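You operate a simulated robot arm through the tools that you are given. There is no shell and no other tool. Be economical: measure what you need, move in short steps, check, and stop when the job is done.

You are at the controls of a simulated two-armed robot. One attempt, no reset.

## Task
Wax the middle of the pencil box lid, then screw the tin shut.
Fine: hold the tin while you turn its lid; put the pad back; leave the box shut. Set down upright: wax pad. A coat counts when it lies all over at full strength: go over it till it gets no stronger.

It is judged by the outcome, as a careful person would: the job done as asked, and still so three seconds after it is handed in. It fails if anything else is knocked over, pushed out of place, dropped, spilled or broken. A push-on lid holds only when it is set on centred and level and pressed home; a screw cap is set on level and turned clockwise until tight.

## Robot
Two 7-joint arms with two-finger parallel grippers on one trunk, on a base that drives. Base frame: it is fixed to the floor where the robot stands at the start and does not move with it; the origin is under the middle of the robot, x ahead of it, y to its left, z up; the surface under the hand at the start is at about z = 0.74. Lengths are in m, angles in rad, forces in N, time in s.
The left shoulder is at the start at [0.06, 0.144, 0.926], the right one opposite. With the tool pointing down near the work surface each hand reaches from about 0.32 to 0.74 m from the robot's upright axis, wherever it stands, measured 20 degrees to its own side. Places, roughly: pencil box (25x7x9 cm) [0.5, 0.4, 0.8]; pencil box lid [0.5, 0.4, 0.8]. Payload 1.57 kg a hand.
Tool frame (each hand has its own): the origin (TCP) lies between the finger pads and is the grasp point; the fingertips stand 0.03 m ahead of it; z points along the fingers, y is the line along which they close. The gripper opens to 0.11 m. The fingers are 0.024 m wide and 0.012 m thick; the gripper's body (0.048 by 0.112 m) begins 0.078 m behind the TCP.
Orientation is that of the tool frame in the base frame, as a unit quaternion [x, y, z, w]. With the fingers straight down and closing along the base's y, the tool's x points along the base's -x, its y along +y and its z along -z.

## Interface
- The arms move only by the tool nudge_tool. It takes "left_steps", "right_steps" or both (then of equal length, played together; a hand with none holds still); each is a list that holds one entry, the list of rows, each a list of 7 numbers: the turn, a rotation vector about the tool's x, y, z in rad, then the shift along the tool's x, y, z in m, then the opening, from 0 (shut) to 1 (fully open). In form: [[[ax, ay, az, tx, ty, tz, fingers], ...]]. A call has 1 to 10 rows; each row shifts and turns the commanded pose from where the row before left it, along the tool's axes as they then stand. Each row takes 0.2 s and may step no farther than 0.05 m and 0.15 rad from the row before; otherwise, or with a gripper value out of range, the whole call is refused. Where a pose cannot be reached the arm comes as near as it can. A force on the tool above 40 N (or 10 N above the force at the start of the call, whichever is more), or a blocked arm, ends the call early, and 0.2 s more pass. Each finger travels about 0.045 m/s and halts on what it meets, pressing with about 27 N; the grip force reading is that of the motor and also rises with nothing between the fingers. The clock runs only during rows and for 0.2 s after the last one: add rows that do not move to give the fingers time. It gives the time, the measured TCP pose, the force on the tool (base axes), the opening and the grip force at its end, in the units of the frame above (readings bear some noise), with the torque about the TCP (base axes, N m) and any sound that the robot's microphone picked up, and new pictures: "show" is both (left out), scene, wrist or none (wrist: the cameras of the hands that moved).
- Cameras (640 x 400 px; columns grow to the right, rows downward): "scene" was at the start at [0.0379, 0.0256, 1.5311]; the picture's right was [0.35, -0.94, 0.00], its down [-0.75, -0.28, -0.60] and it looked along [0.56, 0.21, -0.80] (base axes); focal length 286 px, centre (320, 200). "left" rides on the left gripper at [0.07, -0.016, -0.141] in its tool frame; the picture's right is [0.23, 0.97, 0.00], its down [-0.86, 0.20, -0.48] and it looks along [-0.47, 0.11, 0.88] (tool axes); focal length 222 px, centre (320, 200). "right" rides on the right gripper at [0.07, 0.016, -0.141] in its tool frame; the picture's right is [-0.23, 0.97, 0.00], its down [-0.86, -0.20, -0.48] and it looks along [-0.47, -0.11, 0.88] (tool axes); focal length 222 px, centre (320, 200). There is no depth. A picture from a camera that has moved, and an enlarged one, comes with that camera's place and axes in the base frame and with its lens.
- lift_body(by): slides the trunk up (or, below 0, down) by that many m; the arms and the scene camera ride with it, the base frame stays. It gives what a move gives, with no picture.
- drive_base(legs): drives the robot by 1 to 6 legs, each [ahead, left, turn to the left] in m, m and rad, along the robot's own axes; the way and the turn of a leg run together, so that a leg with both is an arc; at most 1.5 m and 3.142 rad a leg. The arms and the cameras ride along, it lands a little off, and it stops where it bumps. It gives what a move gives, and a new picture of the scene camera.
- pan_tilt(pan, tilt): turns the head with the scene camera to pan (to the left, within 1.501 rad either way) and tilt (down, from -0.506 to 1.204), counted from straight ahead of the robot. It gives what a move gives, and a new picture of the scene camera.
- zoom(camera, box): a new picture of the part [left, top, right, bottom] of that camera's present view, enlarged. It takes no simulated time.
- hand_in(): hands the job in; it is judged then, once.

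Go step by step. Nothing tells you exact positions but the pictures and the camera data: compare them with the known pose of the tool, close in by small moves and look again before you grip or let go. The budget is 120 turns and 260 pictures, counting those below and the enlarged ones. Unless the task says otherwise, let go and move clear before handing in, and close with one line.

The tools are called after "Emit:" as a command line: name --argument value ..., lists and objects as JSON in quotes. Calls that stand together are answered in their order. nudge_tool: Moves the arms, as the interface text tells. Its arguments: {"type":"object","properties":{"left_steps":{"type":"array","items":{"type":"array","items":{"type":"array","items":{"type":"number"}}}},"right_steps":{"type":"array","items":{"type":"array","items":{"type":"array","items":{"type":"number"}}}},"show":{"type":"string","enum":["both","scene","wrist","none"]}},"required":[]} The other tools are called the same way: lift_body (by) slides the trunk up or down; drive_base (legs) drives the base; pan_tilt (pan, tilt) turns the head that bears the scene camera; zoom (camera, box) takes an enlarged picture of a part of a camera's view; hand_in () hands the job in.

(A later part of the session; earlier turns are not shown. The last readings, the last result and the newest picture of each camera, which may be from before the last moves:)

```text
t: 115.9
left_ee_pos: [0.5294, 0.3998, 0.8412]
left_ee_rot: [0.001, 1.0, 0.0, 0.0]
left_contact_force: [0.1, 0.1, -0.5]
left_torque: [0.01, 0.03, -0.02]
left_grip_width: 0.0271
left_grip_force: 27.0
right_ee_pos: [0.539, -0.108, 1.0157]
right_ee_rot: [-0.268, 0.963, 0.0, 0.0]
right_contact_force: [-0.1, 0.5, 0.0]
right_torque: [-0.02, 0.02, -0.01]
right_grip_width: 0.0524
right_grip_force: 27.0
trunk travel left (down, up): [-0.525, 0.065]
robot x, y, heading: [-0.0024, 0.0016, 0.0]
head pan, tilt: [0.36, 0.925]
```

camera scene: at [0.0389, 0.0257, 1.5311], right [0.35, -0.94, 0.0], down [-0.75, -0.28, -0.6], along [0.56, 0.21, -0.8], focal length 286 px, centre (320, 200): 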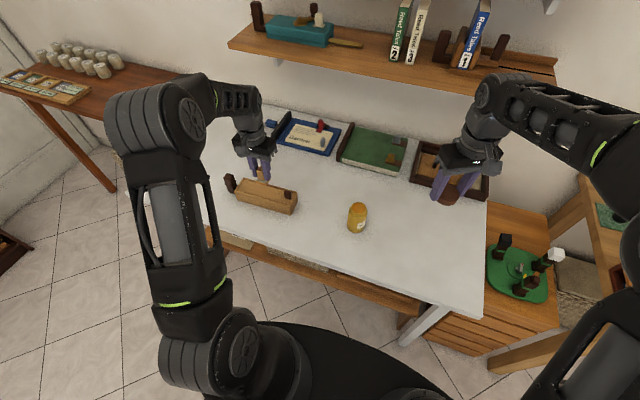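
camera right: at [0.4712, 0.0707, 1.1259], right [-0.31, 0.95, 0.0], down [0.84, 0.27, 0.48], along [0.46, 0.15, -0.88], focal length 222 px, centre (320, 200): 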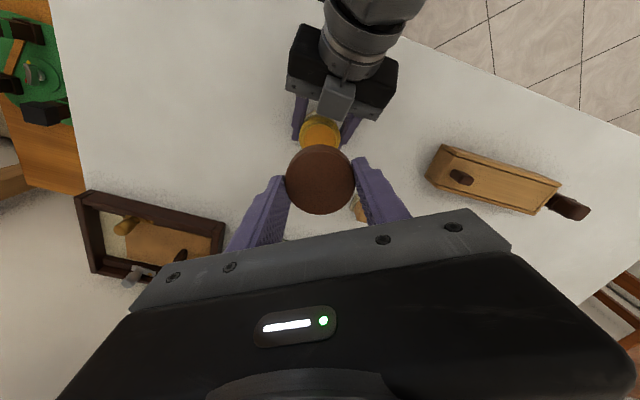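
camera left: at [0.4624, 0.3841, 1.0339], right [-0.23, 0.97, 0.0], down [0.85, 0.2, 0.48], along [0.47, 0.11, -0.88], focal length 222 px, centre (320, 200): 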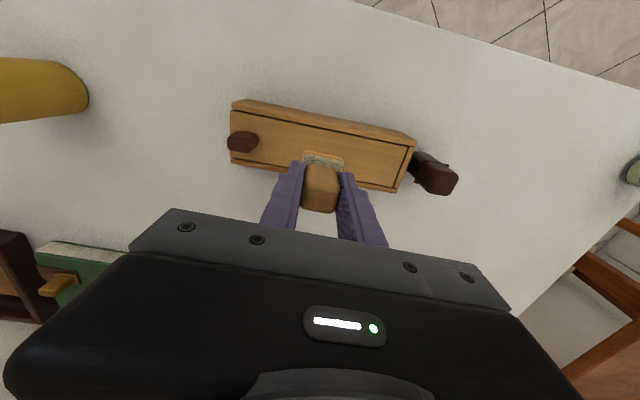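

Emit:
nudge_tool --left_steps '[[[0, 0, 0, 0, 0, 0.0015, 0], [0, 0, 0, 0, 0, 0, 0]]]' --show "none"

Emit:
nudge_tool --left_steps '[[[0, 0, 0, 0, 0, 0.001, 0], [0, 0, 0, 0, 0, 0, 0]]]' --show "none"

```text
t: 116.5
left_ee_pos: [0.5303, 0.4003, 0.8406]
left_ee_rot: [0.0, 1.0, 0.0, 0.002]
left_contact_force: [-0.2, 0.1, 7.8]
left_torque: [-0.03, 0.02, -0.03]
left_grip_width: 0.0274
left_grip_force: 27.5
right_ee_pos: [0.5391, -0.1086, 1.0155]
right_ee_rot: [-0.267, 0.964, 0.0, 0.0]
right_contact_force: [-0.6, -0.1, -0.2]
right_torque: [-0.01, -0.01, -0.01]
right_grip_width: 0.0524
right_grip_force: 26.8
trunk travel left (down, up): [-0.525, 0.065]
robot x, y, heading: [0.0043, 0.0012, -0.001]
head pan, tilt: [0.36, 0.925]
```

```text
t: 117.1
left_ee_pos: [0.5283, 0.4001, 0.8393]
left_ee_rot: [0.0, 1.0, 0.001, 0.004]
left_contact_force: [0.5, 1.1, 16.8]
left_torque: [0.0, 0.07, 0.0]
left_grip_width: 0.0272
left_grip_force: 26.9
right_ee_pos: [0.5397, -0.1082, 1.0162]
right_ee_rot: [-0.267, 0.964, 0.0, 0.001]
right_contact_force: [-0.4, -0.1, -0.4]
right_torque: [-0.01, -0.03, 0.01]
right_grip_width: 0.0525
right_grip_force: 27.1
trunk travel left (down, up): [-0.525, 0.065]
robot x, y, heading: [0.0015, -0.0004, 0.002]
head pan, tilt: [0.36, 0.925]
```

Emit:
nudge_tool --left_steps '[[[0, 0, 0, 0, 0, -0.001, 0], [0, 0, 0, 0, 0.008, 0, 0], [0, 0, 0, 0, 0.008, 0, 0], [0, 0, 0, 0, 0.008, 0, 0], [0, 0, 0, 0, 0.006, 0, 0]]]' --show "wrist"

Emit:
zoom --camera "scene" --box '[225, 150, 305, 210]'

```text
t: 118.3
left_ee_pos: [0.5301, 0.4296, 0.8399]
left_ee_rot: [0.0, 1.0, 0.0, 0.0]
left_contact_force: [0.1, -3.1, 7.3]
left_torque: [-0.1, 0.01, -0.03]
left_grip_width: 0.0272
left_grip_force: 26.8
right_ee_pos: [0.539, -0.1091, 1.016]
right_ee_rot: [-0.268, 0.964, 0.0, 0.0]
right_contact_force: [0.6, 0.3, 0.5]
right_torque: [0.0, 0.01, 0.0]
right_grip_width: 0.0525
right_grip_force: 26.6
trunk travel left (down, up): [-0.525, 0.065]
robot x, y, heading: [0.0004, -0.0012, -0.001]
head pan, tilt: [0.36, 0.925]
camera left: at [0.4616, 0.4127, 0.9814], right [-0.23, 0.97, 0.0], down [0.85, 0.2, 0.48], along [0.47, 0.11, -0.88], focal length 222 px, centre (320, 200)
```

left: 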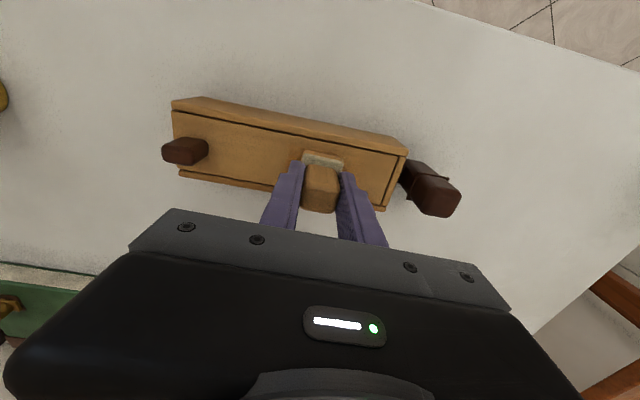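

```text
6.67 times, centred on (265, 180) of scene
camera zoom: at [0.0373, 0.0246, 1.5311], right [0.35, -0.94, 0.0], down [-0.75, -0.28, -0.6], along [0.56, 0.21, -0.8], focal length 1910 px, centre (687, 333)
```

zoom: 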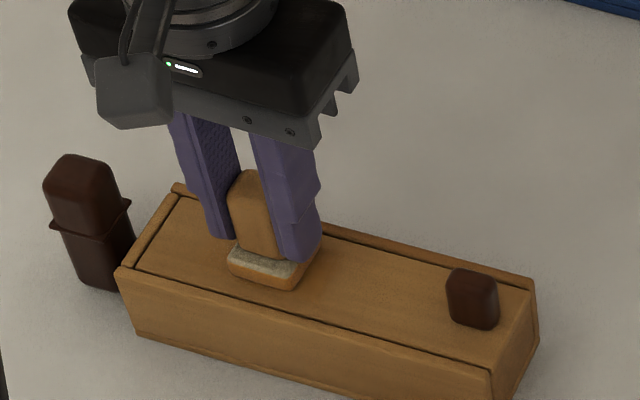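

Emit:
zoom --camera "left" --box '[150, 80, 430, 240]'

Emit:
zoom --camera "scene" --box '[250, 175, 294, 205]'

```text
2.29 times, centred on (290, 160) of left
camera zoom: at [0.4616, 0.4127, 0.9814], right [-0.23, 0.97, 0.0], down [0.85, 0.2, 0.48], along [0.47, 0.11, -0.88], focal length 508 px, centre (389, 291)
```

zoom: 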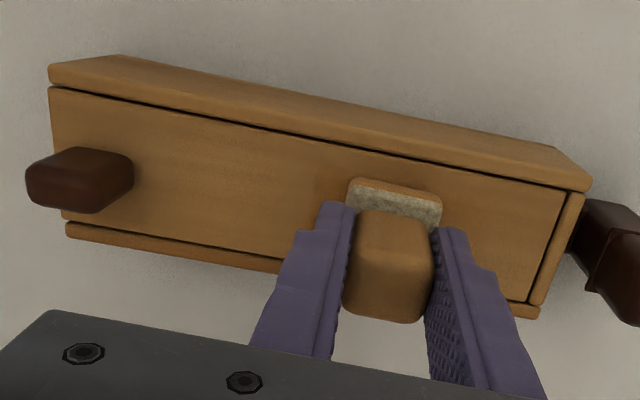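

```text
13.33 times, centred on (272, 190) of scene
camera zoom: at [0.0373, 0.0246, 1.5311], right [0.35, -0.94, 0.0], down [-0.75, -0.28, -0.6], along [0.56, 0.21, -0.8], focal length 3819 px, centre (960, 333)
```

zoom: 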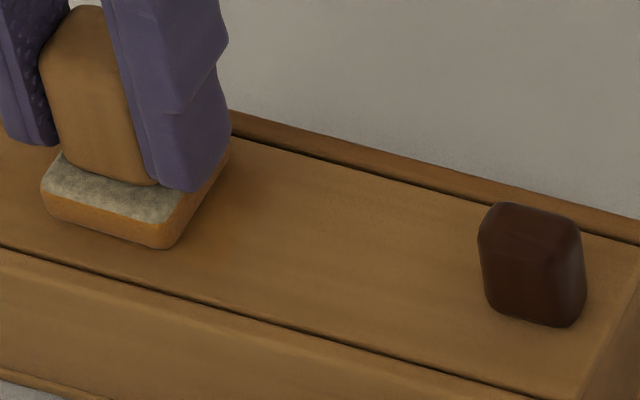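

A faint amber tone shows where it passed. Full strokes over the middle now.

Emit:
nudge_tool --left_steps '[[[0, 0, 0, -0.007, 0, 0, 0], [0, 0, 0, 0, -0.011, 0, 0], [0, 0, 0, 0, -0.011, 0, 0], [0, 0, 0, 0, -0.011, 0, 0], [0, 0, 0, 0, -0.011, 0, 0], [0, 0, 0, 0, -0.011, 0, 0], [0, 0, 0, 0, -0.011, 0, 0], [0, 0, 0, 0.007, 0, 0.0003, 0], [0, 0, 0, 0, 0.011, 0, 0], [0, 0, 0, 0, 0.011, 0, 0]]]' --show "none"

Emit:
nudge_tool --left_steps '[[[0, 0, 0, 0, 0.011, 0, 0], [0, 0, 0, 0, 0.011, 0, 0], [0, 0, 0, 0, 0.011, 0, 0], [0, 0, 0, 0, 0.011, 0, 0], [0, 0, 0, 0.007, 0, 0.0005, 0], [0, 0, 0, 0, -0.011, 0, 0], [0, 0, 0, 0, -0.011, 0, 0], [0, 0, 0, 0, -0.011, 0, 0], [0, 0, 0, 0, -0.011, 0, 0], [0, 0, 0, 0, -0.011, 0, 0]]]' --show "none"

Emit:
nudge_tool --left_steps '[[[0, 0, 0, 0, -0.011, 0, 0], [0, 0, 0, 0, 0.011, 0, 0], [0, 0, 0, 0, 0.011, 0, 0], [0, 0, 0, 0, 0.011, 0, 0], [0, 0, 0, 0, 0.011, 0, 0], [0, 0, 0, 0, 0.011, 0, 0], [0, 0, 0, 0, 0.011, 0, 0], [0, 0, 0, -0.007, 0, 0, 0], [0, 0, 0, 0, -0.011, 0, 0], [0, 0, 0, 0, -0.011, 0, 0]]]' --show "wrist"

Emit:
zoom --camera "left" --box '[150, 80, 430, 240]'

Emit:
zoom --camera "scene" --box '[225, 150, 305, 210]'

```text
t: 120.5
left_ee_pos: [0.5289, 0.3848, 0.8399]
left_ee_rot: [0.0, 1.0, 0.0, 0.001]
left_contact_force: [0.2, -4.6, 7.4]
left_torque: [-0.15, -0.03, 0.0]
left_grip_width: 0.0271
left_grip_force: 26.9
right_ee_pos: [0.5389, -0.1084, 1.014]
right_ee_rot: [-0.267, 0.964, 0.001, 0.0]
right_contact_force: [0.3, 0.2, -0.5]
right_torque: [-0.01, 0.0, 0.01]
right_grip_width: 0.0524
right_grip_force: 26.9
trunk travel left (down, up): [-0.525, 0.065]
robot x, y, heading: [-0.0009, -0.002, -0.001]
head pan, tilt: [0.36, 0.925]
```

```text
t: 122.7
left_ee_pos: [0.5215, 0.3741, 0.8398]
left_ee_rot: [0.001, 1.0, 0.0, 0.002]
left_contact_force: [5.4, 4.2, 19.0]
left_torque: [0.15, -0.24, 0.01]
left_grip_width: 0.027
left_grip_force: 26.5
right_ee_pos: [0.5385, -0.1078, 1.0156]
right_ee_rot: [-0.267, 0.964, 0.0, 0.0]
right_contact_force: [-0.3, 1.1, -0.1]
right_torque: [-0.02, -0.03, 0.04]
right_grip_width: 0.0525
right_grip_force: 27.0
trunk travel left (down, up): [-0.525, 0.065]
robot x, y, heading: [0.0047, -0.0016, 0.001]
head pan, tilt: [0.36, 0.925]
```

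```text
t: 124.9
left_ee_pos: [0.527, 0.4091, 0.839]
left_ee_rot: [0.0, 1.0, 0.001, 0.0]
left_contact_force: [-7.9, 4.1, 17.3]
left_torque: [0.14, 0.3, 0.02]
left_grip_width: 0.0272
left_grip_force: 27.1
right_ee_pos: [0.539, -0.1062, 1.0152]
right_ee_rot: [-0.266, 0.964, 0.0, 0.002]
right_contact_force: [0.6, -0.3, -0.3]
right_torque: [-0.04, 0.02, 0.0]
right_grip_width: 0.0525
right_grip_force: 26.8
trunk travel left (down, up): [-0.525, 0.065]
robot x, y, heading: [-0.0, 0.0005, -0.004]
head pan, tilt: [0.36, 0.925]
camera left: at [0.46, 0.3921, 0.9807], right [-0.23, 0.97, 0.0], down [0.85, 0.2, 0.48], along [0.47, 0.11, -0.88], focal length 222 px, centre (320, 200)
```

left: 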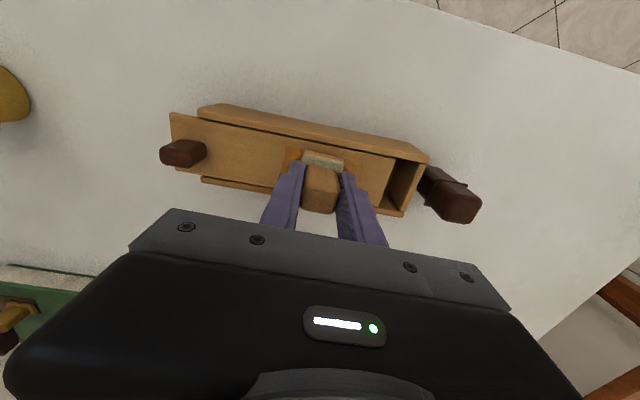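

```text
2.29 times, centred on (290, 160) of left
camera zoom: at [0.46, 0.3921, 0.9807], right [-0.23, 0.97, 0.0], down [0.85, 0.2, 0.48], along [0.47, 0.11, -0.88], focal length 508 px, centre (389, 291)
```

zoom: 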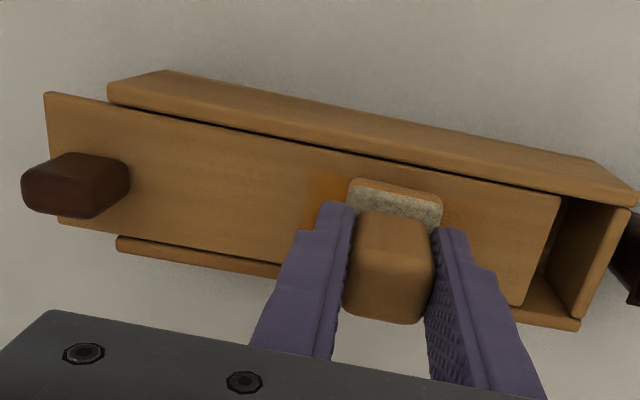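

```text
6.67 times, centred on (265, 180) of scene
camera zoom: at [0.0358, 0.0251, 1.5312], right [0.35, -0.94, 0.0], down [-0.75, -0.28, -0.6], along [0.56, 0.21, -0.8], focal length 1910 px, centre (687, 333)
```

zoom: 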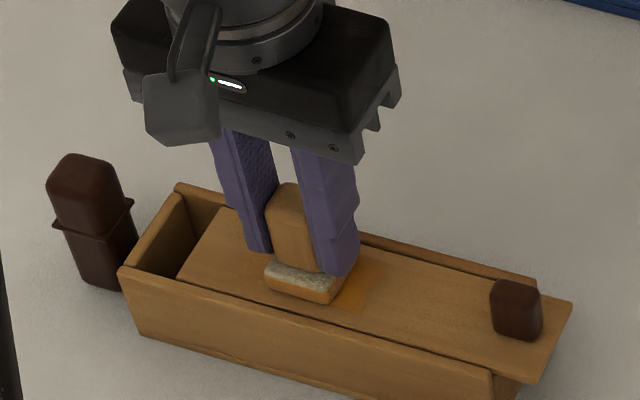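

The coat shows amber in the middle, but the lid was dragged out ~2 cm by the −y strokes. I'll stroke toward +y with pressure, which drives it shut, and from now on press only on +y strokes.

Emit:
nudge_tool --left_steps '[[[0, 0, 0, 0, 0.008, 0, 0], [0, 0, 0, 0, 0.008, 0, 0], [0, 0, 0, 0, 0.008, 0, 0], [0, 0, 0, 0, 0.008, 0, 0]]]' --show "wrist"

Emit:
zoom --camera "scene" --box '[225, 150, 305, 210]'

```text
t: 125.9
left_ee_pos: [0.53, 0.4385, 0.8396]
left_ee_rot: [0.0, 1.0, 0.0, 0.001]
left_contact_force: [0.7, -5.6, 11.4]
left_torque: [-0.17, -0.11, -0.03]
left_grip_width: 0.0271
left_grip_force: 26.7
right_ee_pos: [0.5384, -0.1084, 1.015]
right_ee_rot: [-0.267, 0.964, 0.0, 0.001]
right_contact_force: [-0.1, -0.3, -1.4]
right_torque: [0.0, 0.02, 0.03]
right_grip_width: 0.0522
right_grip_force: 27.2
trunk travel left (down, up): [-0.525, 0.065]
robot x, y, heading: [-0.001, -0.0004, 0.002]
head pan, tilt: [0.36, 0.925]
camera left: at [0.4617, 0.4228, 0.9806], right [-0.23, 0.97, 0.0], down [0.85, 0.2, 0.48], along [0.47, 0.11, -0.88], focal length 222 px, centre (320, 200)
```

left: 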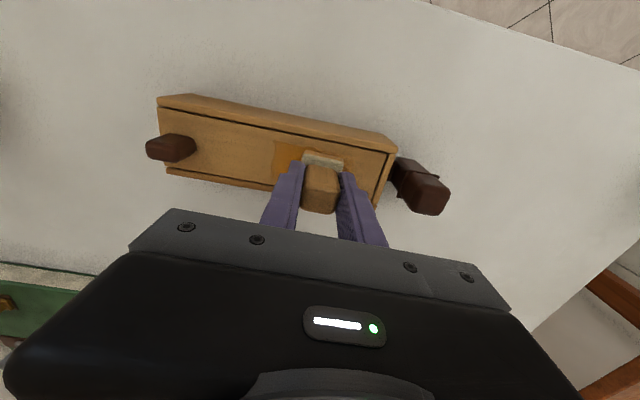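

```text
6.67 times, centred on (265, 180) of scene
camera zoom: at [0.0371, 0.0242, 1.5312], right [0.35, -0.94, 0.0], down [-0.75, -0.28, -0.6], along [0.56, 0.21, -0.8], focal length 1910 px, centre (687, 333)
```

zoom: 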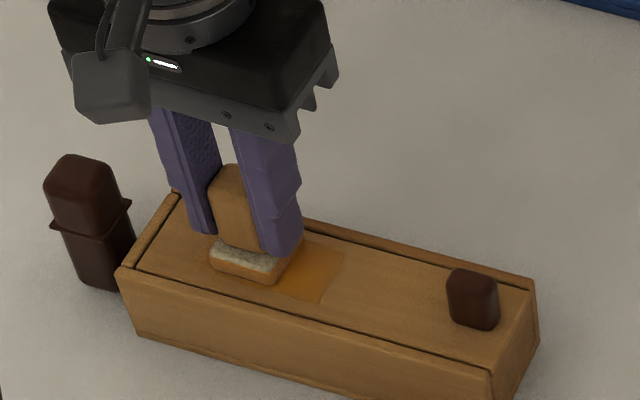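

The lid is shut again. I'll lift to see the patch fully.

Emit:
nudge_tool --left_steps '[[[0, 0, 0, 0, 0, -0.03, 0], [0, 0, 0, -0.03, -0.01, -0.03, 0], [0, 0, 0, -0.04, -0.02, 0, 0], [0, 0, 0, 0, 0, 0, 0]]]' --show "none"

Emit:
zoom --camera "left" --box '[180, 20, 460, 160]'

Emit:
zoom --camera "scene" --box '[230, 165, 300, 215]'

```text
t: 126.9
left_ee_pos: [0.6005, 0.4103, 0.8981]
left_ee_rot: [0.0, 1.0, -0.001, 0.001]
left_contact_force: [0.5, -0.1, -0.2]
left_torque: [-0.01, 0.01, -0.03]
left_grip_width: 0.0271
left_grip_force: 26.6
right_ee_pos: [0.5392, -0.1072, 1.0138]
right_ee_rot: [-0.267, 0.964, 0.0, 0.001]
right_contact_force: [-0.1, 0.6, -0.5]
right_torque: [-0.01, 0.01, -0.01]
right_grip_width: 0.052
right_grip_force: 26.4
trunk travel left (down, up): [-0.525, 0.065]
robot x, y, heading: [-0.0013, -0.0024, 0.001]
head pan, tilt: [0.36, 0.925]
```

```text
2.29 times, centred on (320, 90) of left
camera zoom: at [0.5325, 0.3944, 1.0399], right [-0.23, 0.97, 0.0], down [0.85, 0.2, 0.48], along [0.47, 0.11, -0.88], focal length 508 px, centre (320, 451)
```

zoom: 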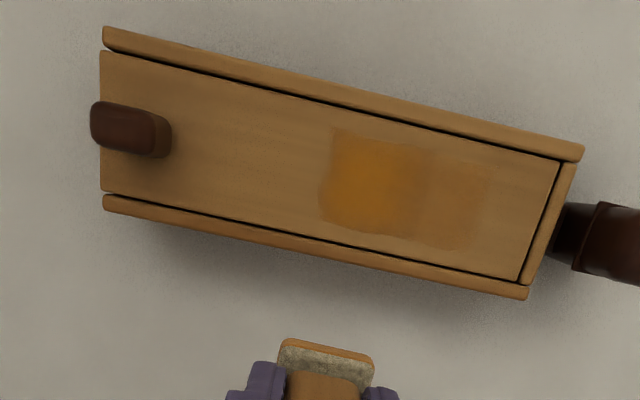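

```text
8.00 times, centred on (265, 190) of scene
camera zoom: at [0.0375, 0.0258, 1.5311], right [0.35, -0.94, 0.0], down [-0.75, -0.28, -0.6], along [0.56, 0.21, -0.8], focal length 2292 px, centre (760, 280)
```

zoom: 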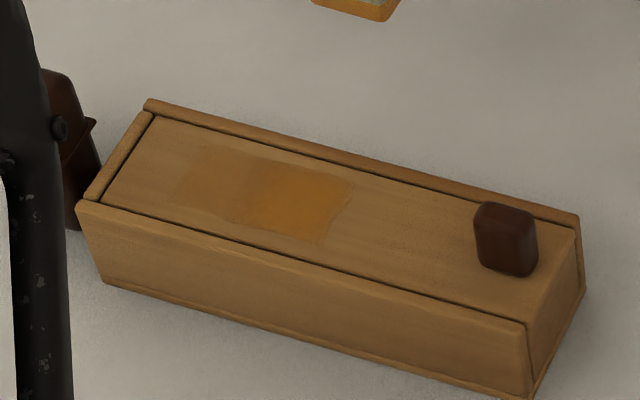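

The coat sits too far toward +y since the lid slid. Now I'll press only on +y strokes over the true middle. First hover over the start (y≈0.37).

Emit:
nudge_tool --left_steps '[[[0, 0, 0, 0.0362, -0.02, 0, 0], [0, 0, 0, 0.0363, -0.02, 0, 0], [0, 0, 0, 0, 0, 0.04, 0], [0, 0, 0, 0, 0, 0.01, 0], [0, 0, 0, 0, 0, 0, 0]]]' --show "none"

Emit:
nudge_tool --left_steps '[[[0, 0, 0, 0, 0, 0.006, 0], [0, 0, 0, 0, 0.001, 0.0035, 0], [0, 0, 0, 0.0004, 0.008, 0, 0], [0, 0, 0, 0.0004, 0.008, 0, 0], [0, 0, 0, 0.0004, 0.008, 0, 0], [0, 0, 0, 0.0004, 0.008, 0, 0], [0, 0, 0, 0.0004, 0.008, 0, 0], [0, 0, 0, 0.0004, 0.008, 0, 0], [0, 0, 0, 0.0004, 0.008, 0, 0]]]' --show "none"

Emit:
zoom --camera "scene" --box '[230, 155, 300, 215]'

```text
t: 128.1
left_ee_pos: [0.5274, 0.3706, 0.8481]
left_ee_rot: [0.0, 1.0, 0.0, 0.001]
left_contact_force: [1.2, -0.6, -1.3]
left_torque: [0.01, -0.01, -0.03]
left_grip_width: 0.0271
left_grip_force: 27.5
right_ee_pos: [0.5396, -0.1069, 1.0152]
right_ee_rot: [-0.268, 0.964, 0.0, 0.0]
right_contact_force: [-0.2, -0.8, -0.5]
right_torque: [0.0, -0.03, -0.01]
right_grip_width: 0.052
right_grip_force: 26.2
trunk travel left (down, up): [-0.525, 0.065]
robot x, y, heading: [-0.0005, 0.0018, -0.0]
head pan, tilt: [0.36, 0.925]
```

```text
t: 130.1
left_ee_pos: [0.5253, 0.4269, 0.8386]
left_ee_rot: [0.0, 1.0, 0.0, 0.002]
left_contact_force: [1.5, -3.4, 5.8]
left_torque: [-0.09, 0.0, 0.02]
left_grip_width: 0.027
left_grip_force: 26.6
right_ee_pos: [0.539, -0.1086, 1.0143]
right_ee_rot: [-0.268, 0.963, 0.0, 0.001]
right_contact_force: [0.3, 0.3, -0.6]
right_torque: [0.0, -0.01, 0.03]
right_grip_width: 0.052
right_grip_force: 27.0
trunk travel left (down, up): [-0.525, 0.065]
robot x, y, heading: [0.0001, -0.0016, -0.001]
head pan, tilt: [0.36, 0.925]
```

```text
6.67 times, centred on (265, 185) of scene
camera zoom: at [0.0375, 0.0248, 1.5311], right [0.35, -0.94, 0.0], down [-0.75, -0.28, -0.6], along [0.56, 0.21, -0.8], focal length 1910 px, centre (687, 300)
```

zoom: 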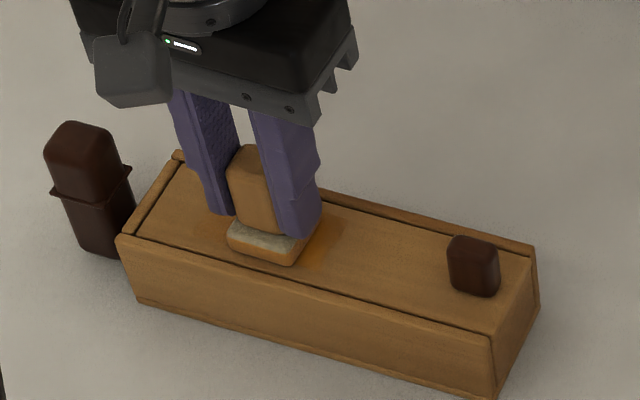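

Works, lid stays shut. Several more one-way strokes at three x offsets.

Emit:
nudge_tool --left_steps '[[[0, 0, 0, 0, 0, -0.009, 0], [0, 0, 0, -0.0014, -0.029, 0, 0], [0, 0, 0, -0.0074, -0.029, 0, 0], [0, 0, 0, 0, 0, 0.0095, 0], [0, 0, 0, 0.00045, 0.0097, 0, 0], [0, 0, 0, 0.00045, 0.0097, 0, 0], [0, 0, 0, 0.00045, 0.0097, 0, 0], [0, 0, 0, 0.00045, 0.0097, 0, 0], [0, 0, 0, 0.00045, 0.0097, 0, 0], [0, 0, 0, 0.00045, 0.0097, 0, 0]]]' --show "none"

Emit:
nudge_tool --left_steps '[[[0, 0, 0, 0, 0, -0.009, 0], [0, 0, 0, 0.0046, -0.029, 0, 0], [0, 0, 0, 0.0046, -0.029, 0, 0], [0, 0, 0, 0, 0, 0.009, 0], [0, 0, 0, 0.00045, 0.0097, 0, 0], [0, 0, 0, 0.00045, 0.0097, 0, 0], [0, 0, 0, 0.00045, 0.0097, 0, 0], [0, 0, 0, 0.00045, 0.0097, 0, 0], [0, 0, 0, 0.00045, 0.0097, 0, 0], [0, 0, 0, 0.00045, 0.0097, 0, 0]]]' --show "none"

Emit:
nudge_tool --left_steps '[[[0, 0, 0, 0, 0, -0.009, 0], [0, 0, 0, -0.0014, -0.029, 0, 0], [0, 0, 0, -0.0074, -0.029, 0, 0], [0, 0, 0, 0, 0, 0.009, 0], [0, 0, 0, 0.00045, 0.0097, 0, 0], [0, 0, 0, 0.00045, 0.0097, 0, 0], [0, 0, 0, 0.00045, 0.0097, 0, 0], [0, 0, 0, 0.00045, 0.0097, 0, 0], [0, 0, 0, 0.00045, 0.0097, 0, 0], [0, 0, 0, 0.00045, 0.0097, 0, 0]]]' --show "none"

Emit:
nudge_tool --left_steps '[[[0, 0, 0, 0, 0, -0.03, 0], [0, 0, 0, -0.03, -0.015, -0.03, 0], [0, 0, 0, -0.04, -0.015, 0, 0], [0, 0, 0, 0, 0, 0, 0]]]' --show "none"

Emit:
zoom --camera "left" --box '[180, 20, 460, 160]'

Emit:
zoom --camera "scene" --box '[230, 165, 300, 215]'

```text
t: 132.3
left_ee_pos: [0.5304, 0.4265, 0.8391]
left_ee_rot: [0.001, 1.0, 0.0, 0.001]
left_contact_force: [0.1, -3.6, 9.7]
left_torque: [-0.17, 0.01, 0.0]
left_grip_width: 0.0269
left_grip_force: 27.1
right_ee_pos: [0.5392, -0.1081, 1.016]
right_ee_rot: [-0.267, 0.964, -0.001, 0.0]
right_contact_force: [-0.9, 0.0, -1.0]
right_torque: [-0.01, 0.01, 0.04]
right_grip_width: 0.0517
right_grip_force: 27.3
trunk travel left (down, up): [-0.525, 0.065]
robot x, y, heading: [-0.0035, 0.0013, -0.002]
head pan, tilt: [0.36, 0.925]
```

```text
t: 134.5
left_ee_pos: [0.5175, 0.4281, 0.8387]
left_ee_rot: [0.0, 1.0, 0.0, 0.0]
left_contact_force: [1.4, -5.5, 9.7]
left_torque: [-0.17, 0.11, 0.11]
left_grip_width: 0.0272
left_grip_force: 27.1
right_ee_pos: [0.539, -0.1076, 1.0146]
right_ee_rot: [-0.267, 0.964, 0.0, 0.002]
right_contact_force: [-0.5, 0.6, -0.9]
right_torque: [0.05, 0.0, -0.01]
right_grip_width: 0.0515
right_grip_force: 26.7
trunk travel left (down, up): [-0.525, 0.065]
robot x, y, heading: [0.002, 0.0004, 0.001]
head pan, tilt: [0.36, 0.925]
```

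```text
t: 136.7
left_ee_pos: [0.5231, 0.4281, 0.8381]
left_ee_rot: [0.0, 1.0, 0.0, 0.0]
left_contact_force: [0.5, -2.7, 5.9]
left_torque: [-0.07, -0.06, -0.02]
left_grip_width: 0.0272
left_grip_force: 27.0
right_ee_pos: [0.5388, -0.1079, 1.0144]
right_ee_rot: [-0.267, 0.964, 0.0, 0.0]
right_contact_force: [-0.3, -0.4, 0.2]
right_torque: [0.01, 0.01, 0.02]
right_grip_width: 0.0512
right_grip_force: 27.5
trunk travel left (down, up): [-0.525, 0.065]
robot x, y, heading: [-0.0037, 0.0019, -0.003]
head pan, tilt: [0.36, 0.925]
```

```text
t: 137.7
left_ee_pos: [0.5948, 0.3976, 0.8994]
left_ee_rot: [0.0, 1.0, 0.001, 0.0]
left_contact_force: [-0.5, 0.3, 0.5]
left_torque: [0.01, 0.02, 0.03]
left_grip_width: 0.0268
left_grip_force: 26.6
right_ee_pos: [0.5392, -0.1085, 1.016]
right_ee_rot: [-0.268, 0.964, 0.001, -0.001]
right_contact_force: [0.1, -0.5, 0.2]
right_torque: [0.02, -0.01, 0.0]
right_grip_width: 0.0516
right_grip_force: 27.0
trunk travel left (down, up): [-0.525, 0.065]
robot x, y, heading: [-0.0007, 0.0001, 0.001]
head pan, tilt: [0.36, 0.925]
```

```text
2.29 times, centred on (320, 90) of left
camera zoom: at [0.5272, 0.3815, 1.0409], right [-0.23, 0.97, 0.0], down [0.85, 0.2, 0.48], along [0.47, 0.11, -0.88], focal length 508 px, centre (320, 451)
```

zoom: 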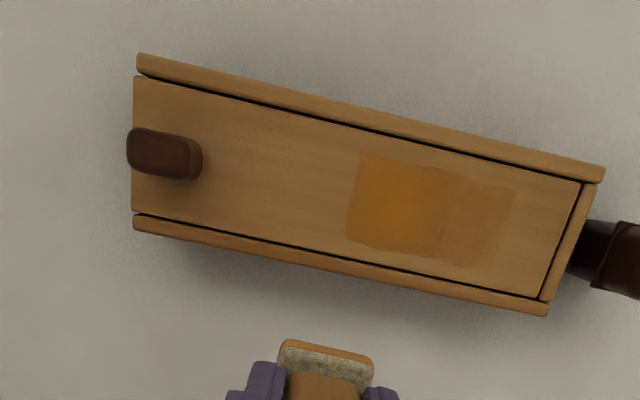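

```text
8.00 times, centred on (265, 190) of scene
camera zoom: at [0.0374, 0.0257, 1.5311], right [0.35, -0.94, 0.0], down [-0.75, -0.28, -0.6], along [0.56, 0.21, -0.8], focal length 2292 px, centre (760, 280)
```

zoom: 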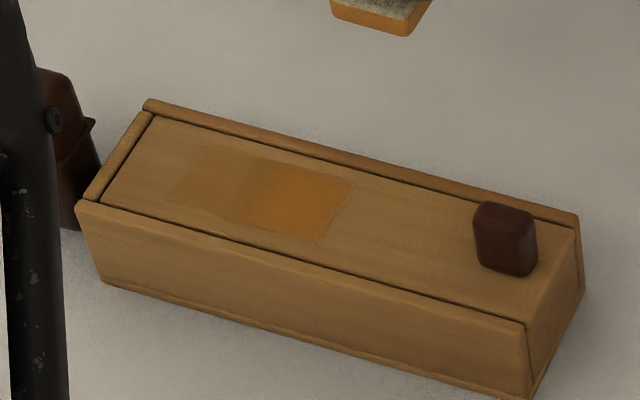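

Interesting: only part of where I stroked shows coat, with sharp bounds from y≈0.40 to 0.47. Either the zone is limited or the pad ran dry. Test: dab firmly at y≈0.372, then stroke further at the +y side, and compare.

Emit:
nudge_tool --left_steps '[[[0, 0, 0, 0.0334, -0.0128, 0, 0], [0, 0, 0, 0.0334, -0.0128, 0, 0], [0, 0, 0, 0, 0, 0.04, 0], [0, 0, 0, 0, 0, 0.013, 0], [0, 0, 0, 0, 0, 0.008, 0], [0, 0, 0, 0, 0, 0.001, 0], [0, 0, 0, 0, 0, 0, 0]]]' --show "none"

Emit:
zoom --camera "scene" --box '[230, 155, 300, 215]'

Emit:
nudge_tool --left_steps '[[[0, 0, 0, 0, 0.008, 0, 0], [0, 0, 0, 0, 0.008, 0, 0], [0, 0, 0, 0, 0.008, 0, 0], [0, 0, 0, 0, 0, -0.01, 0], [0, 0, 0, 0, 0.03, -0.005, 0], [0, 0, 0, 0, 0.03, 0, 0], [0, 0, 0, 0, 0, 0, 0]]]' --show "none"

Emit:
zoom --camera "scene" --box '[230, 155, 300, 215]'

```text
t: 139.3
left_ee_pos: [0.5262, 0.3716, 0.8392]
left_ee_rot: [0.0, 1.0, 0.001, 0.003]
left_contact_force: [-1.9, 0.6, 20.7]
left_torque: [-0.02, 0.11, 0.0]
left_grip_width: 0.0271
left_grip_force: 27.5
right_ee_pos: [0.5387, -0.1089, 1.0155]
right_ee_rot: [-0.267, 0.964, 0.0, 0.002]
right_contact_force: [0.1, 1.0, 0.3]
right_torque: [-0.01, -0.03, 0.03]
right_grip_width: 0.0513
right_grip_force: 27.0
trunk travel left (down, up): [-0.525, 0.065]
robot x, y, heading: [-0.0004, 0.0001, -0.002]
head pan, tilt: [0.36, 0.925]
```

```text
6.67 times, centred on (265, 185) of scene
camera zoom: at [0.0359, 0.0242, 1.5314], right [0.35, -0.94, 0.0], down [-0.75, -0.28, -0.6], along [0.56, 0.21, -0.8], focal length 1910 px, centre (687, 300)
```

zoom: 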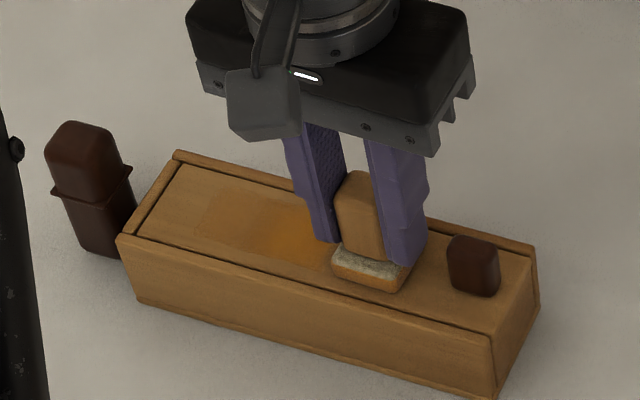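

```text
t: 140.9
left_ee_pos: [0.5245, 0.4552, 0.8513]
left_ee_rot: [0.0, 1.0, 0.001, 0.0]
left_contact_force: [-0.3, -0.2, -0.2]
left_torque: [0.0, 0.01, -0.01]
left_grip_width: 0.0274
left_grip_force: 26.4
right_ee_pos: [0.5396, -0.1075, 1.0145]
right_ee_rot: [-0.268, 0.964, 0.0, 0.0]
right_contact_force: [-0.1, 0.1, -0.9]
right_torque: [-0.03, -0.04, 0.02]
right_grip_width: 0.051
right_grip_force: 26.8
trunk travel left (down, up): [-0.525, 0.065]
robot x, y, heading: [0.0026, -0.0, 0.002]
head pan, tilt: [0.36, 0.925]
```

```text
6.67 times, centred on (265, 185) of scene
camera zoom: at [0.0381, 0.0254, 1.5311], right [0.35, -0.94, 0.0], down [-0.75, -0.28, -0.6], along [0.56, 0.21, -0.8], focal length 1910 px, centre (687, 300)
```

zoom: 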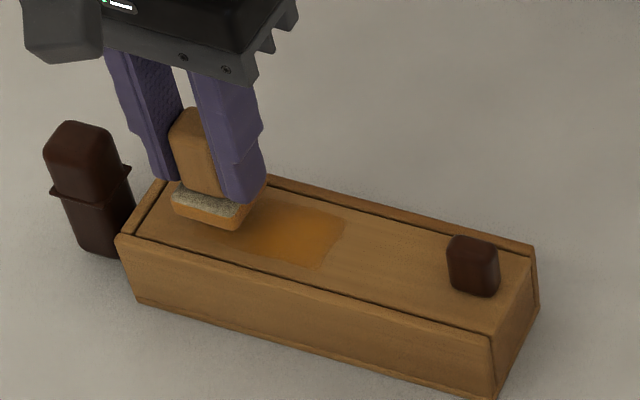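

No coat added on the −y side. Now test the +y side: dab at y≈0.457.

Emit:
nudge_tool --left_steps '[[[0, 0, 0, 0, 0.002, 0.007, 0], [0, 0, 0, 0, 0, 0.006, 0], [0, 0, 0, 0, 0, 0.002, 0], [0, 0, 0, 0, 0, 0, 0], [0, 0, 0, 0, 0, 0, 0]]]' --show "none"

Emit:
nudge_tool --left_steps '[[[0, 0, 0, 0, 0, -0.03, 0], [0, 0, 0, -0.035, -0.04, -0.03, 0], [0, 0, 0, -0.035, -0.025, 0, 0], [0, 0, 0, 0, 0, 0, 0]]]' --show "none"

Emit:
zoom --camera "left" --box '[180, 20, 460, 160]'

Emit:
zoom --camera "scene" --box '[230, 165, 300, 215]'

```text
t: 142.1
left_ee_pos: [0.5258, 0.4571, 0.8382]
left_ee_rot: [0.0, 1.0, 0.001, 0.002]
left_contact_force: [-1.3, 1.9, 12.9]
left_torque: [-0.01, 0.0, -0.01]
left_grip_width: 0.0272
left_grip_force: 27.2
right_ee_pos: [0.5392, -0.1091, 1.0153]
right_ee_rot: [-0.267, 0.964, 0.0, 0.001]
right_contact_force: [0.2, -1.2, -0.7]
right_torque: [-0.01, 0.01, -0.01]
right_grip_width: 0.0513
right_grip_force: 27.4
trunk travel left (down, up): [-0.525, 0.065]
robot x, y, heading: [0.0026, 0.0005, -0.001]
head pan, tilt: [0.36, 0.925]
```

```text
refused: row 2 steps farther than a row can; nothing moved
```

```text
2.29 times, centred on (320, 90) of left
camera zoom: at [0.4584, 0.4412, 0.9794], right [-0.23, 0.97, 0.0], down [0.85, 0.2, 0.48], along [0.47, 0.11, -0.88], focal length 508 px, centre (320, 451)
```

zoom: 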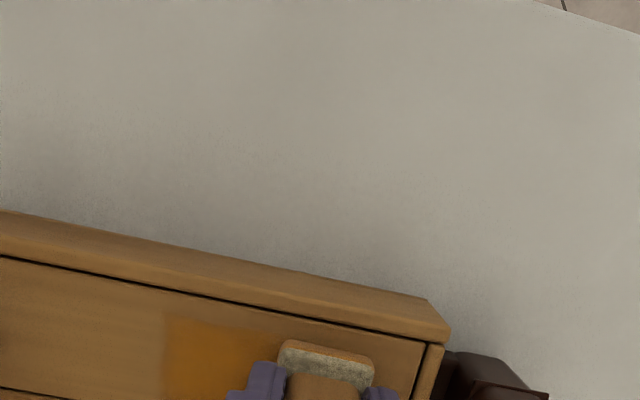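

```text
8.00 times, centred on (265, 190) of scene
camera zoom: at [0.0368, 0.0247, 1.5313], right [0.35, -0.94, 0.0], down [-0.75, -0.28, -0.6], along [0.56, 0.21, -0.8], focal length 2292 px, centre (760, 280)
```

zoom: 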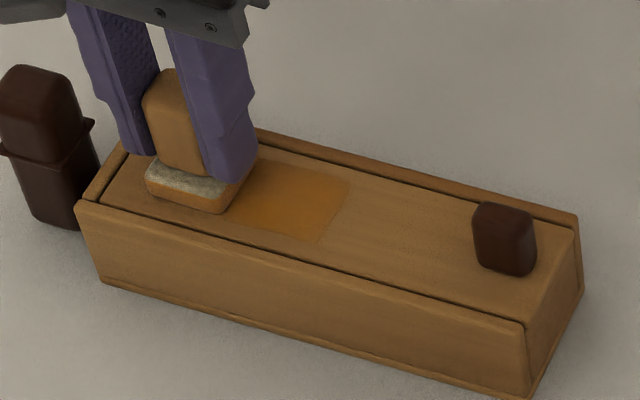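

Emit:
nudge_tool --left_steps '[[[0, 0, 0, 0, 0, -0.03, 0], [0, 0, 0, -0.03, -0.02, -0.03, 0], [0, 0, 0, -0.035, -0.03, 0, 0], [0, 0, 0, 0, 0, 0, 0]]]' --show "none"

Emit:
zoom --camera "left" --box '[180, 20, 460, 160]'

Emit:
zoom --camera "scene" --box '[230, 165, 300, 215]'

```text
t: 143.1
left_ee_pos: [0.5912, 0.4083, 0.8963]
left_ee_rot: [-0.001, 1.0, 0.0, 0.001]
left_contact_force: [0.0, -0.2, 0.4]
left_torque: [0.01, 0.01, -0.02]
left_grip_width: 0.0271
left_grip_force: 26.6
right_ee_pos: [0.5394, -0.1066, 1.0156]
right_ee_rot: [-0.267, 0.964, 0.0, 0.0]
right_contact_force: [-1.6, 0.2, 0.5]
right_torque: [0.0, 0.0, -0.01]
right_grip_width: 0.0513
right_grip_force: 27.2
trunk travel left (down, up): [-0.525, 0.065]
robot x, y, heading: [-0.0, 0.0011, -0.003]
head pan, tilt: [0.36, 0.925]
```

```text
2.29 times, centred on (320, 90) of left
camera zoom: at [0.5236, 0.3922, 1.038], right [-0.23, 0.97, 0.0], down [0.85, 0.2, 0.48], along [0.47, 0.11, -0.88], focal length 508 px, centre (320, 451)
```

zoom: 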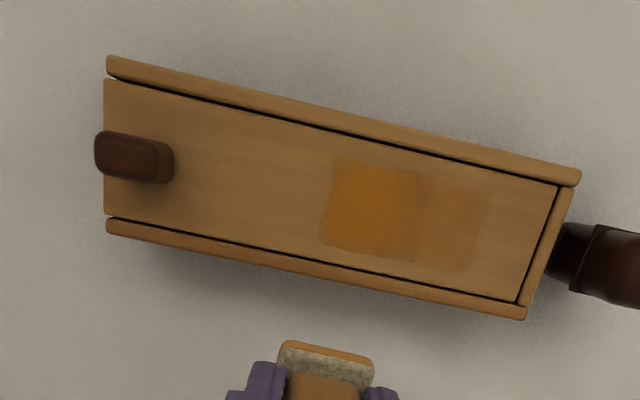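

```text
8.00 times, centred on (265, 190) of scene
camera zoom: at [0.0377, 0.0259, 1.5311], right [0.35, -0.94, 0.0], down [-0.75, -0.28, -0.6], along [0.56, 0.21, -0.8], focal length 2292 px, centre (760, 280)
```

zoom: 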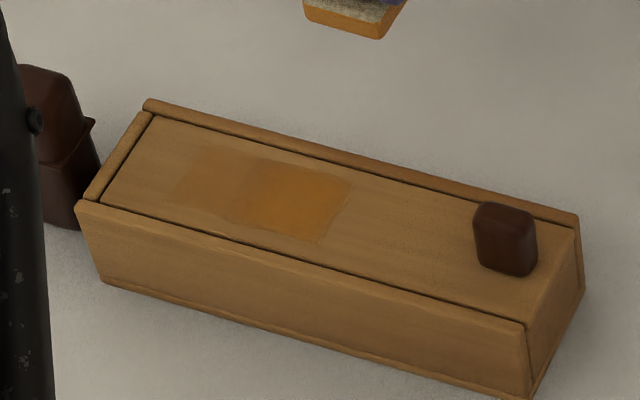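

All recent strokes added nothing, so the pad likely ran dry after the first patch. Recharge it at the tin.

Emit:
nudge_tool --left_steps '[[[0, 0, 0, 0, 0, -0.045, 0], [0, 0, 0, 0.00725, -0.0456, 0, 0], [0, 0, 0, 0.00725, -0.0456, 0, 0], [0, 0, 0, 0.00725, -0.0456, 0, 0], [0, 0, 0, 0.00725, -0.0456, 0, 0], [0, 0, 0, 0.00725, -0.0456, 0, 0], [0, 0, 0, 0.00725, -0.0456, 0, 0], [0, 0, 0, 0.0072, -0.0456, 0, 0], [0, 0, 0, 0, 0, 0.03, 0], [0, 0, 0, 0, 0, 0.012, 0]]]' --show "none"

Emit:
zoom --camera "scene" --box '[330, 180, 390, 230]'

```text
t: 145.3
left_ee_pos: [0.5428, 0.0894, 0.9]
left_ee_rot: [0.001, 1.0, 0.0, 0.001]
left_contact_force: [0.1, -0.5, -1.3]
left_torque: [0.0, 0.01, -0.02]
left_grip_width: 0.0273
left_grip_force: 27.2
right_ee_pos: [0.5398, -0.1076, 1.015]
right_ee_rot: [-0.267, 0.964, 0.001, 0.0]
right_contact_force: [-0.6, -0.5, -0.4]
right_torque: [0.0, -0.03, 0.01]
right_grip_width: 0.0512
right_grip_force: 26.9
trunk travel left (down, up): [-0.525, 0.065]
robot x, y, heading: [-0.0009, 0.0018, -0.006]
head pan, tilt: [0.36, 0.925]
```

```text
8.00 times, centred on (360, 205) of scene
camera zoom: at [0.0379, 0.0252, 1.5311], right [0.35, -0.94, 0.0], down [-0.75, -0.28, -0.6], along [0.56, 0.21, -0.8], focal length 2292 px, centre (0, 160)
```

zoom: 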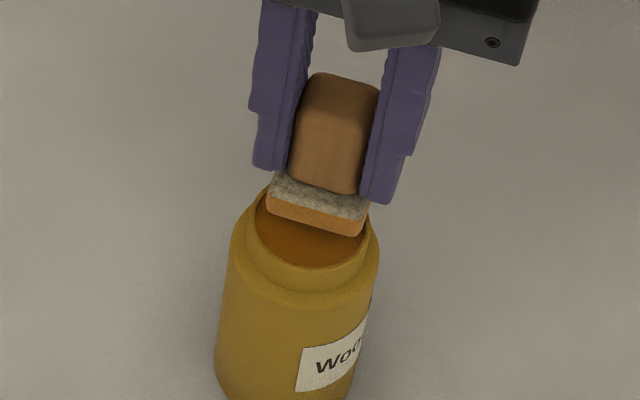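

Emit:
nudge_tool --left_steps '[[[0, 0, 0, 0.002, 0, 0.007, 0], [0, 0, 0, 0, 0, 0.003, 0], [0, 0, 0, 0, 0, 0.002, 0], [0, 0, 0, 0, 0, 0.001, 0], [0, 0, 0, 0, 0, 0, 0], [0, 0, 0, 0, 0, 0, 0]]]' --show "none"

Emit:
zoom --camera "scene" --box '[330, 180, 390, 230]'

```text
t: 146.7
left_ee_pos: [0.5401, 0.0887, 0.888]
left_ee_rot: [0.0, 1.0, 0.001, 0.001]
left_contact_force: [-0.2, 1.5, 15.6]
left_torque: [0.15, -0.01, 0.0]
left_grip_width: 0.0271
left_grip_force: 26.8
right_ee_pos: [0.5396, -0.1078, 1.0155]
right_ee_rot: [-0.267, 0.964, 0.001, 0.0]
right_contact_force: [0.2, 0.2, -0.7]
right_torque: [0.01, 0.0, -0.01]
right_grip_width: 0.0511
right_grip_force: 26.8
trunk travel left (down, up): [-0.525, 0.065]
robot x, y, heading: [-0.0023, -0.0014, -0.0]
head pan, tilt: [0.36, 0.925]
```

```text
8.00 times, centred on (360, 205) of scene
camera zoom: at [0.0367, 0.0255, 1.5313], right [0.35, -0.94, 0.0], down [-0.75, -0.28, -0.6], along [0.56, 0.21, -0.8], focal length 2292 px, centre (0, 160)
```

zoom: 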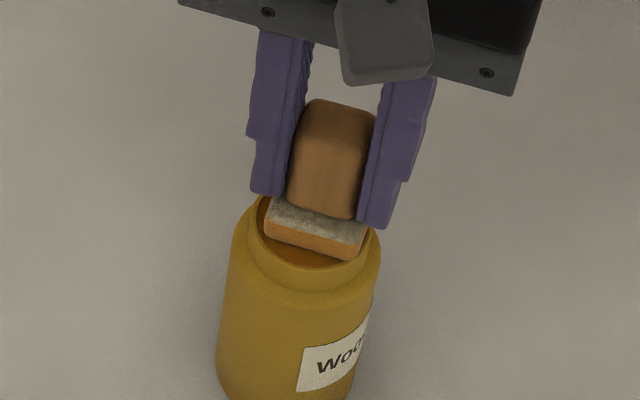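

Emit:
nudge_tool --left_steps '[[[0, 0, 0, 0, 0, -0.015, 0], [0, 0, 0, 0, 0, -0.035, 0], [0, 0, 0, 0.0017, 0.0423, 0, 0], [0, 0, 0, 0.0017, 0.0423, 0, 0], [0, 0, 0, 0.0017, 0.0423, 0, 0], [0, 0, 0, 0.0017, 0.0423, 0, 0], [0, 0, 0, 0.0017, 0.0423, 0, 0], [0, 0, 0, 0.0017, 0.0423, 0, 0], [0, 0, 0, 0.0017, 0.0423, 0, 0], [0, 0, 0, 0, 0, 0.045, 0]]]' --show "none"

Emit:
nudge_tool --left_steps '[[[0, 0, 0, 0, 0, 0.04, 0], [0, 0, 0, 0, 0, 0.01, 0], [0, 0, 0, 0, 0, 0.003, 0], [0, 0, 0, 0, 0, 0, 0]]]' --show "none"

```text
t: 148.9
left_ee_pos: [0.5278, 0.3855, 0.8911]
left_ee_rot: [0.0, 1.0, 0.001, -0.001]
left_contact_force: [0.5, 0.2, 0.3]
left_torque: [-0.02, 0.01, 0.03]
left_grip_width: 0.0273
left_grip_force: 27.7
right_ee_pos: [0.5408, -0.1075, 1.0148]
right_ee_rot: [-0.267, 0.964, 0.0, 0.0]
right_contact_force: [0.5, -0.8, 0.1]
right_torque: [-0.03, 0.01, 0.02]
right_grip_width: 0.051
right_grip_force: 26.8
trunk travel left (down, up): [-0.525, 0.065]
robot x, y, heading: [0.0028, 0.0015, -0.001]
head pan, tilt: [0.36, 0.925]
```

```text
t: 149.9
left_ee_pos: [0.528, 0.3848, 0.8387]
left_ee_rot: [0.001, 1.0, 0.001, 0.001]
left_contact_force: [0.1, -0.4, 3.6]
left_torque: [0.0, -0.01, 0.0]
left_grip_width: 0.027
left_grip_force: 27.0
right_ee_pos: [0.5396, -0.1074, 1.0147]
right_ee_rot: [-0.268, 0.963, 0.0, 0.001]
right_contact_force: [-1.0, 0.8, -0.1]
right_torque: [0.0, 0.01, -0.02]
right_grip_width: 0.0512
right_grip_force: 27.1
trunk travel left (down, up): [-0.525, 0.065]
robot x, y, heading: [0.0021, 0.0004, 0.006]
head pan, tilt: [0.36, 0.925]
```

Emit:
nudge_tool --left_steps '[[[0, 0, 0, 0, 0, 0.0006, 0], [0, 0, 0, 0, 0, 0, 0], [0, 0, 0, 0.0003, 0.007, 0, 0], [0, 0, 0, 0.0003, 0.007, 0, 0], [0, 0, 0, 0.0003, 0.007, 0, 0], [0, 0, 0, 0.0003, 0.007, 0, 0], [0, 0, 0, 0.0003, 0.007, 0, 0]]]' --show "none"

Emit:
zoom --camera "scene" --box '[230, 155, 300, 215]'

Emit:
nudge_tool --left_steps '[[[0, 0, 0, 0, 0, -0.03, 0], [0, 0, 0, -0.03, -0.005, -0.03, 0], [0, 0, 0, -0.035, -0.005, 0, 0], [0, 0, 0, 0, 0, 0, 0]]]' --show "none"

Emit:
zoom --camera "left" --box '[180, 20, 460, 160]'

Emit:
zoom --camera "scene" --box '[230, 165, 300, 215]'

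```text
t: 151.5
left_ee_pos: [0.5268, 0.4192, 0.8375]
left_ee_rot: [0.0, 1.0, 0.0, 0.0]
left_contact_force: [0.4, -2.3, 4.2]
left_torque: [-0.07, -0.05, -0.02]
left_grip_width: 0.0273
left_grip_force: 27.5
right_ee_pos: [0.5385, -0.1085, 1.0156]
right_ee_rot: [-0.268, 0.964, 0.0, 0.0]
right_contact_force: [0.0, -0.4, 0.0]
right_torque: [0.0, 0.01, 0.03]
right_grip_width: 0.0511
right_grip_force: 26.9
trunk travel left (down, up): [-0.525, 0.065]
robot x, y, heading: [0.0016, -0.0007, -0.001]
head pan, tilt: [0.36, 0.925]
```

```text
6.67 times, centred on (265, 185) of scene
camera zoom: at [0.0375, 0.025, 1.5311], right [0.35, -0.94, 0.0], down [-0.75, -0.28, -0.6], along [0.56, 0.21, -0.8], focal length 1910 px, centre (687, 300)
```

zoom: 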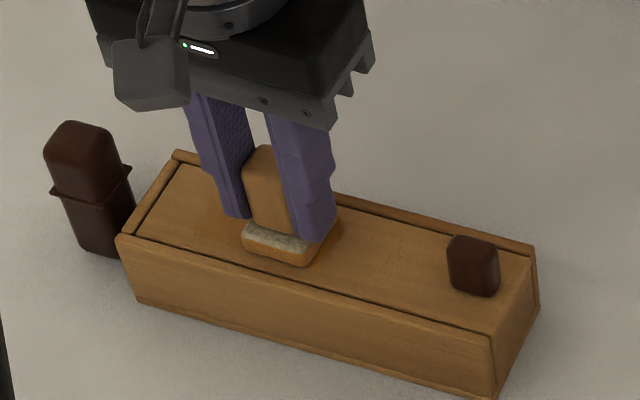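

```text
t: 152.5
left_ee_pos: [0.5912, 0.4109, 0.8983]
left_ee_rot: [0.0, 1.0, 0.0, 0.0]
left_contact_force: [-0.5, -0.3, -1.2]
left_torque: [-0.03, 0.04, -0.02]
left_grip_width: 0.0273
left_grip_force: 26.9
right_ee_pos: [0.539, -0.1074, 1.0138]
right_ee_rot: [-0.267, 0.964, 0.0, 0.0]
right_contact_force: [0.7, -0.3, 0.2]
right_torque: [-0.01, 0.02, -0.01]
right_grip_width: 0.0511
right_grip_force: 26.9
trunk travel left (down, up): [-0.525, 0.065]
robot x, y, heading: [0.003, 0.0058, 0.002]
head pan, tilt: [0.36, 0.925]
```

```text
2.29 times, centred on (320, 90) of left
camera zoom: at [0.5222, 0.3936, 1.0392], right [-0.23, 0.97, 0.0], down [0.85, 0.2, 0.48], along [0.47, 0.11, -0.88], focal length 508 px, centre (320, 451)
```

zoom: 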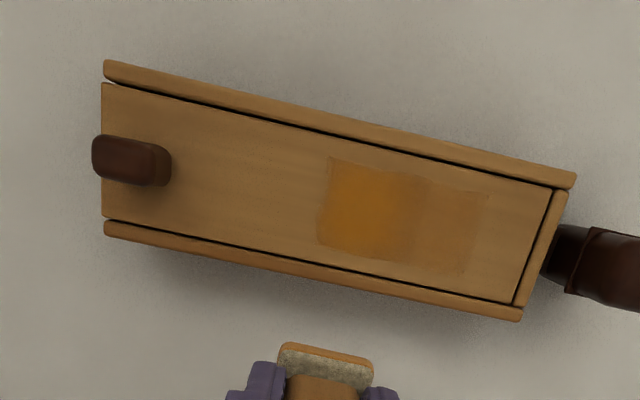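

```text
8.00 times, centred on (265, 190) of scene
camera zoom: at [0.0376, 0.0256, 1.5311], right [0.35, -0.94, 0.0], down [-0.75, -0.28, -0.6], along [0.56, 0.21, -0.8], focal length 2292 px, centre (760, 280)
```

zoom: 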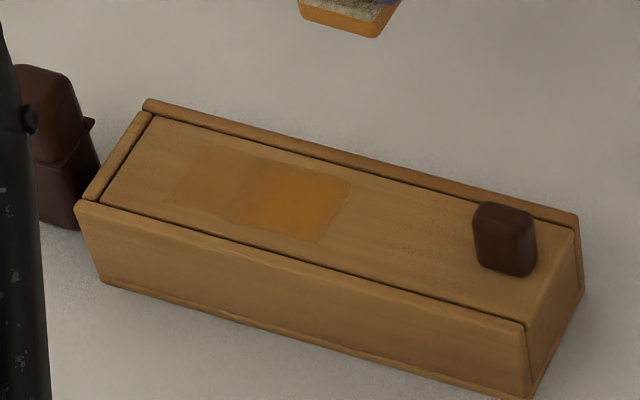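

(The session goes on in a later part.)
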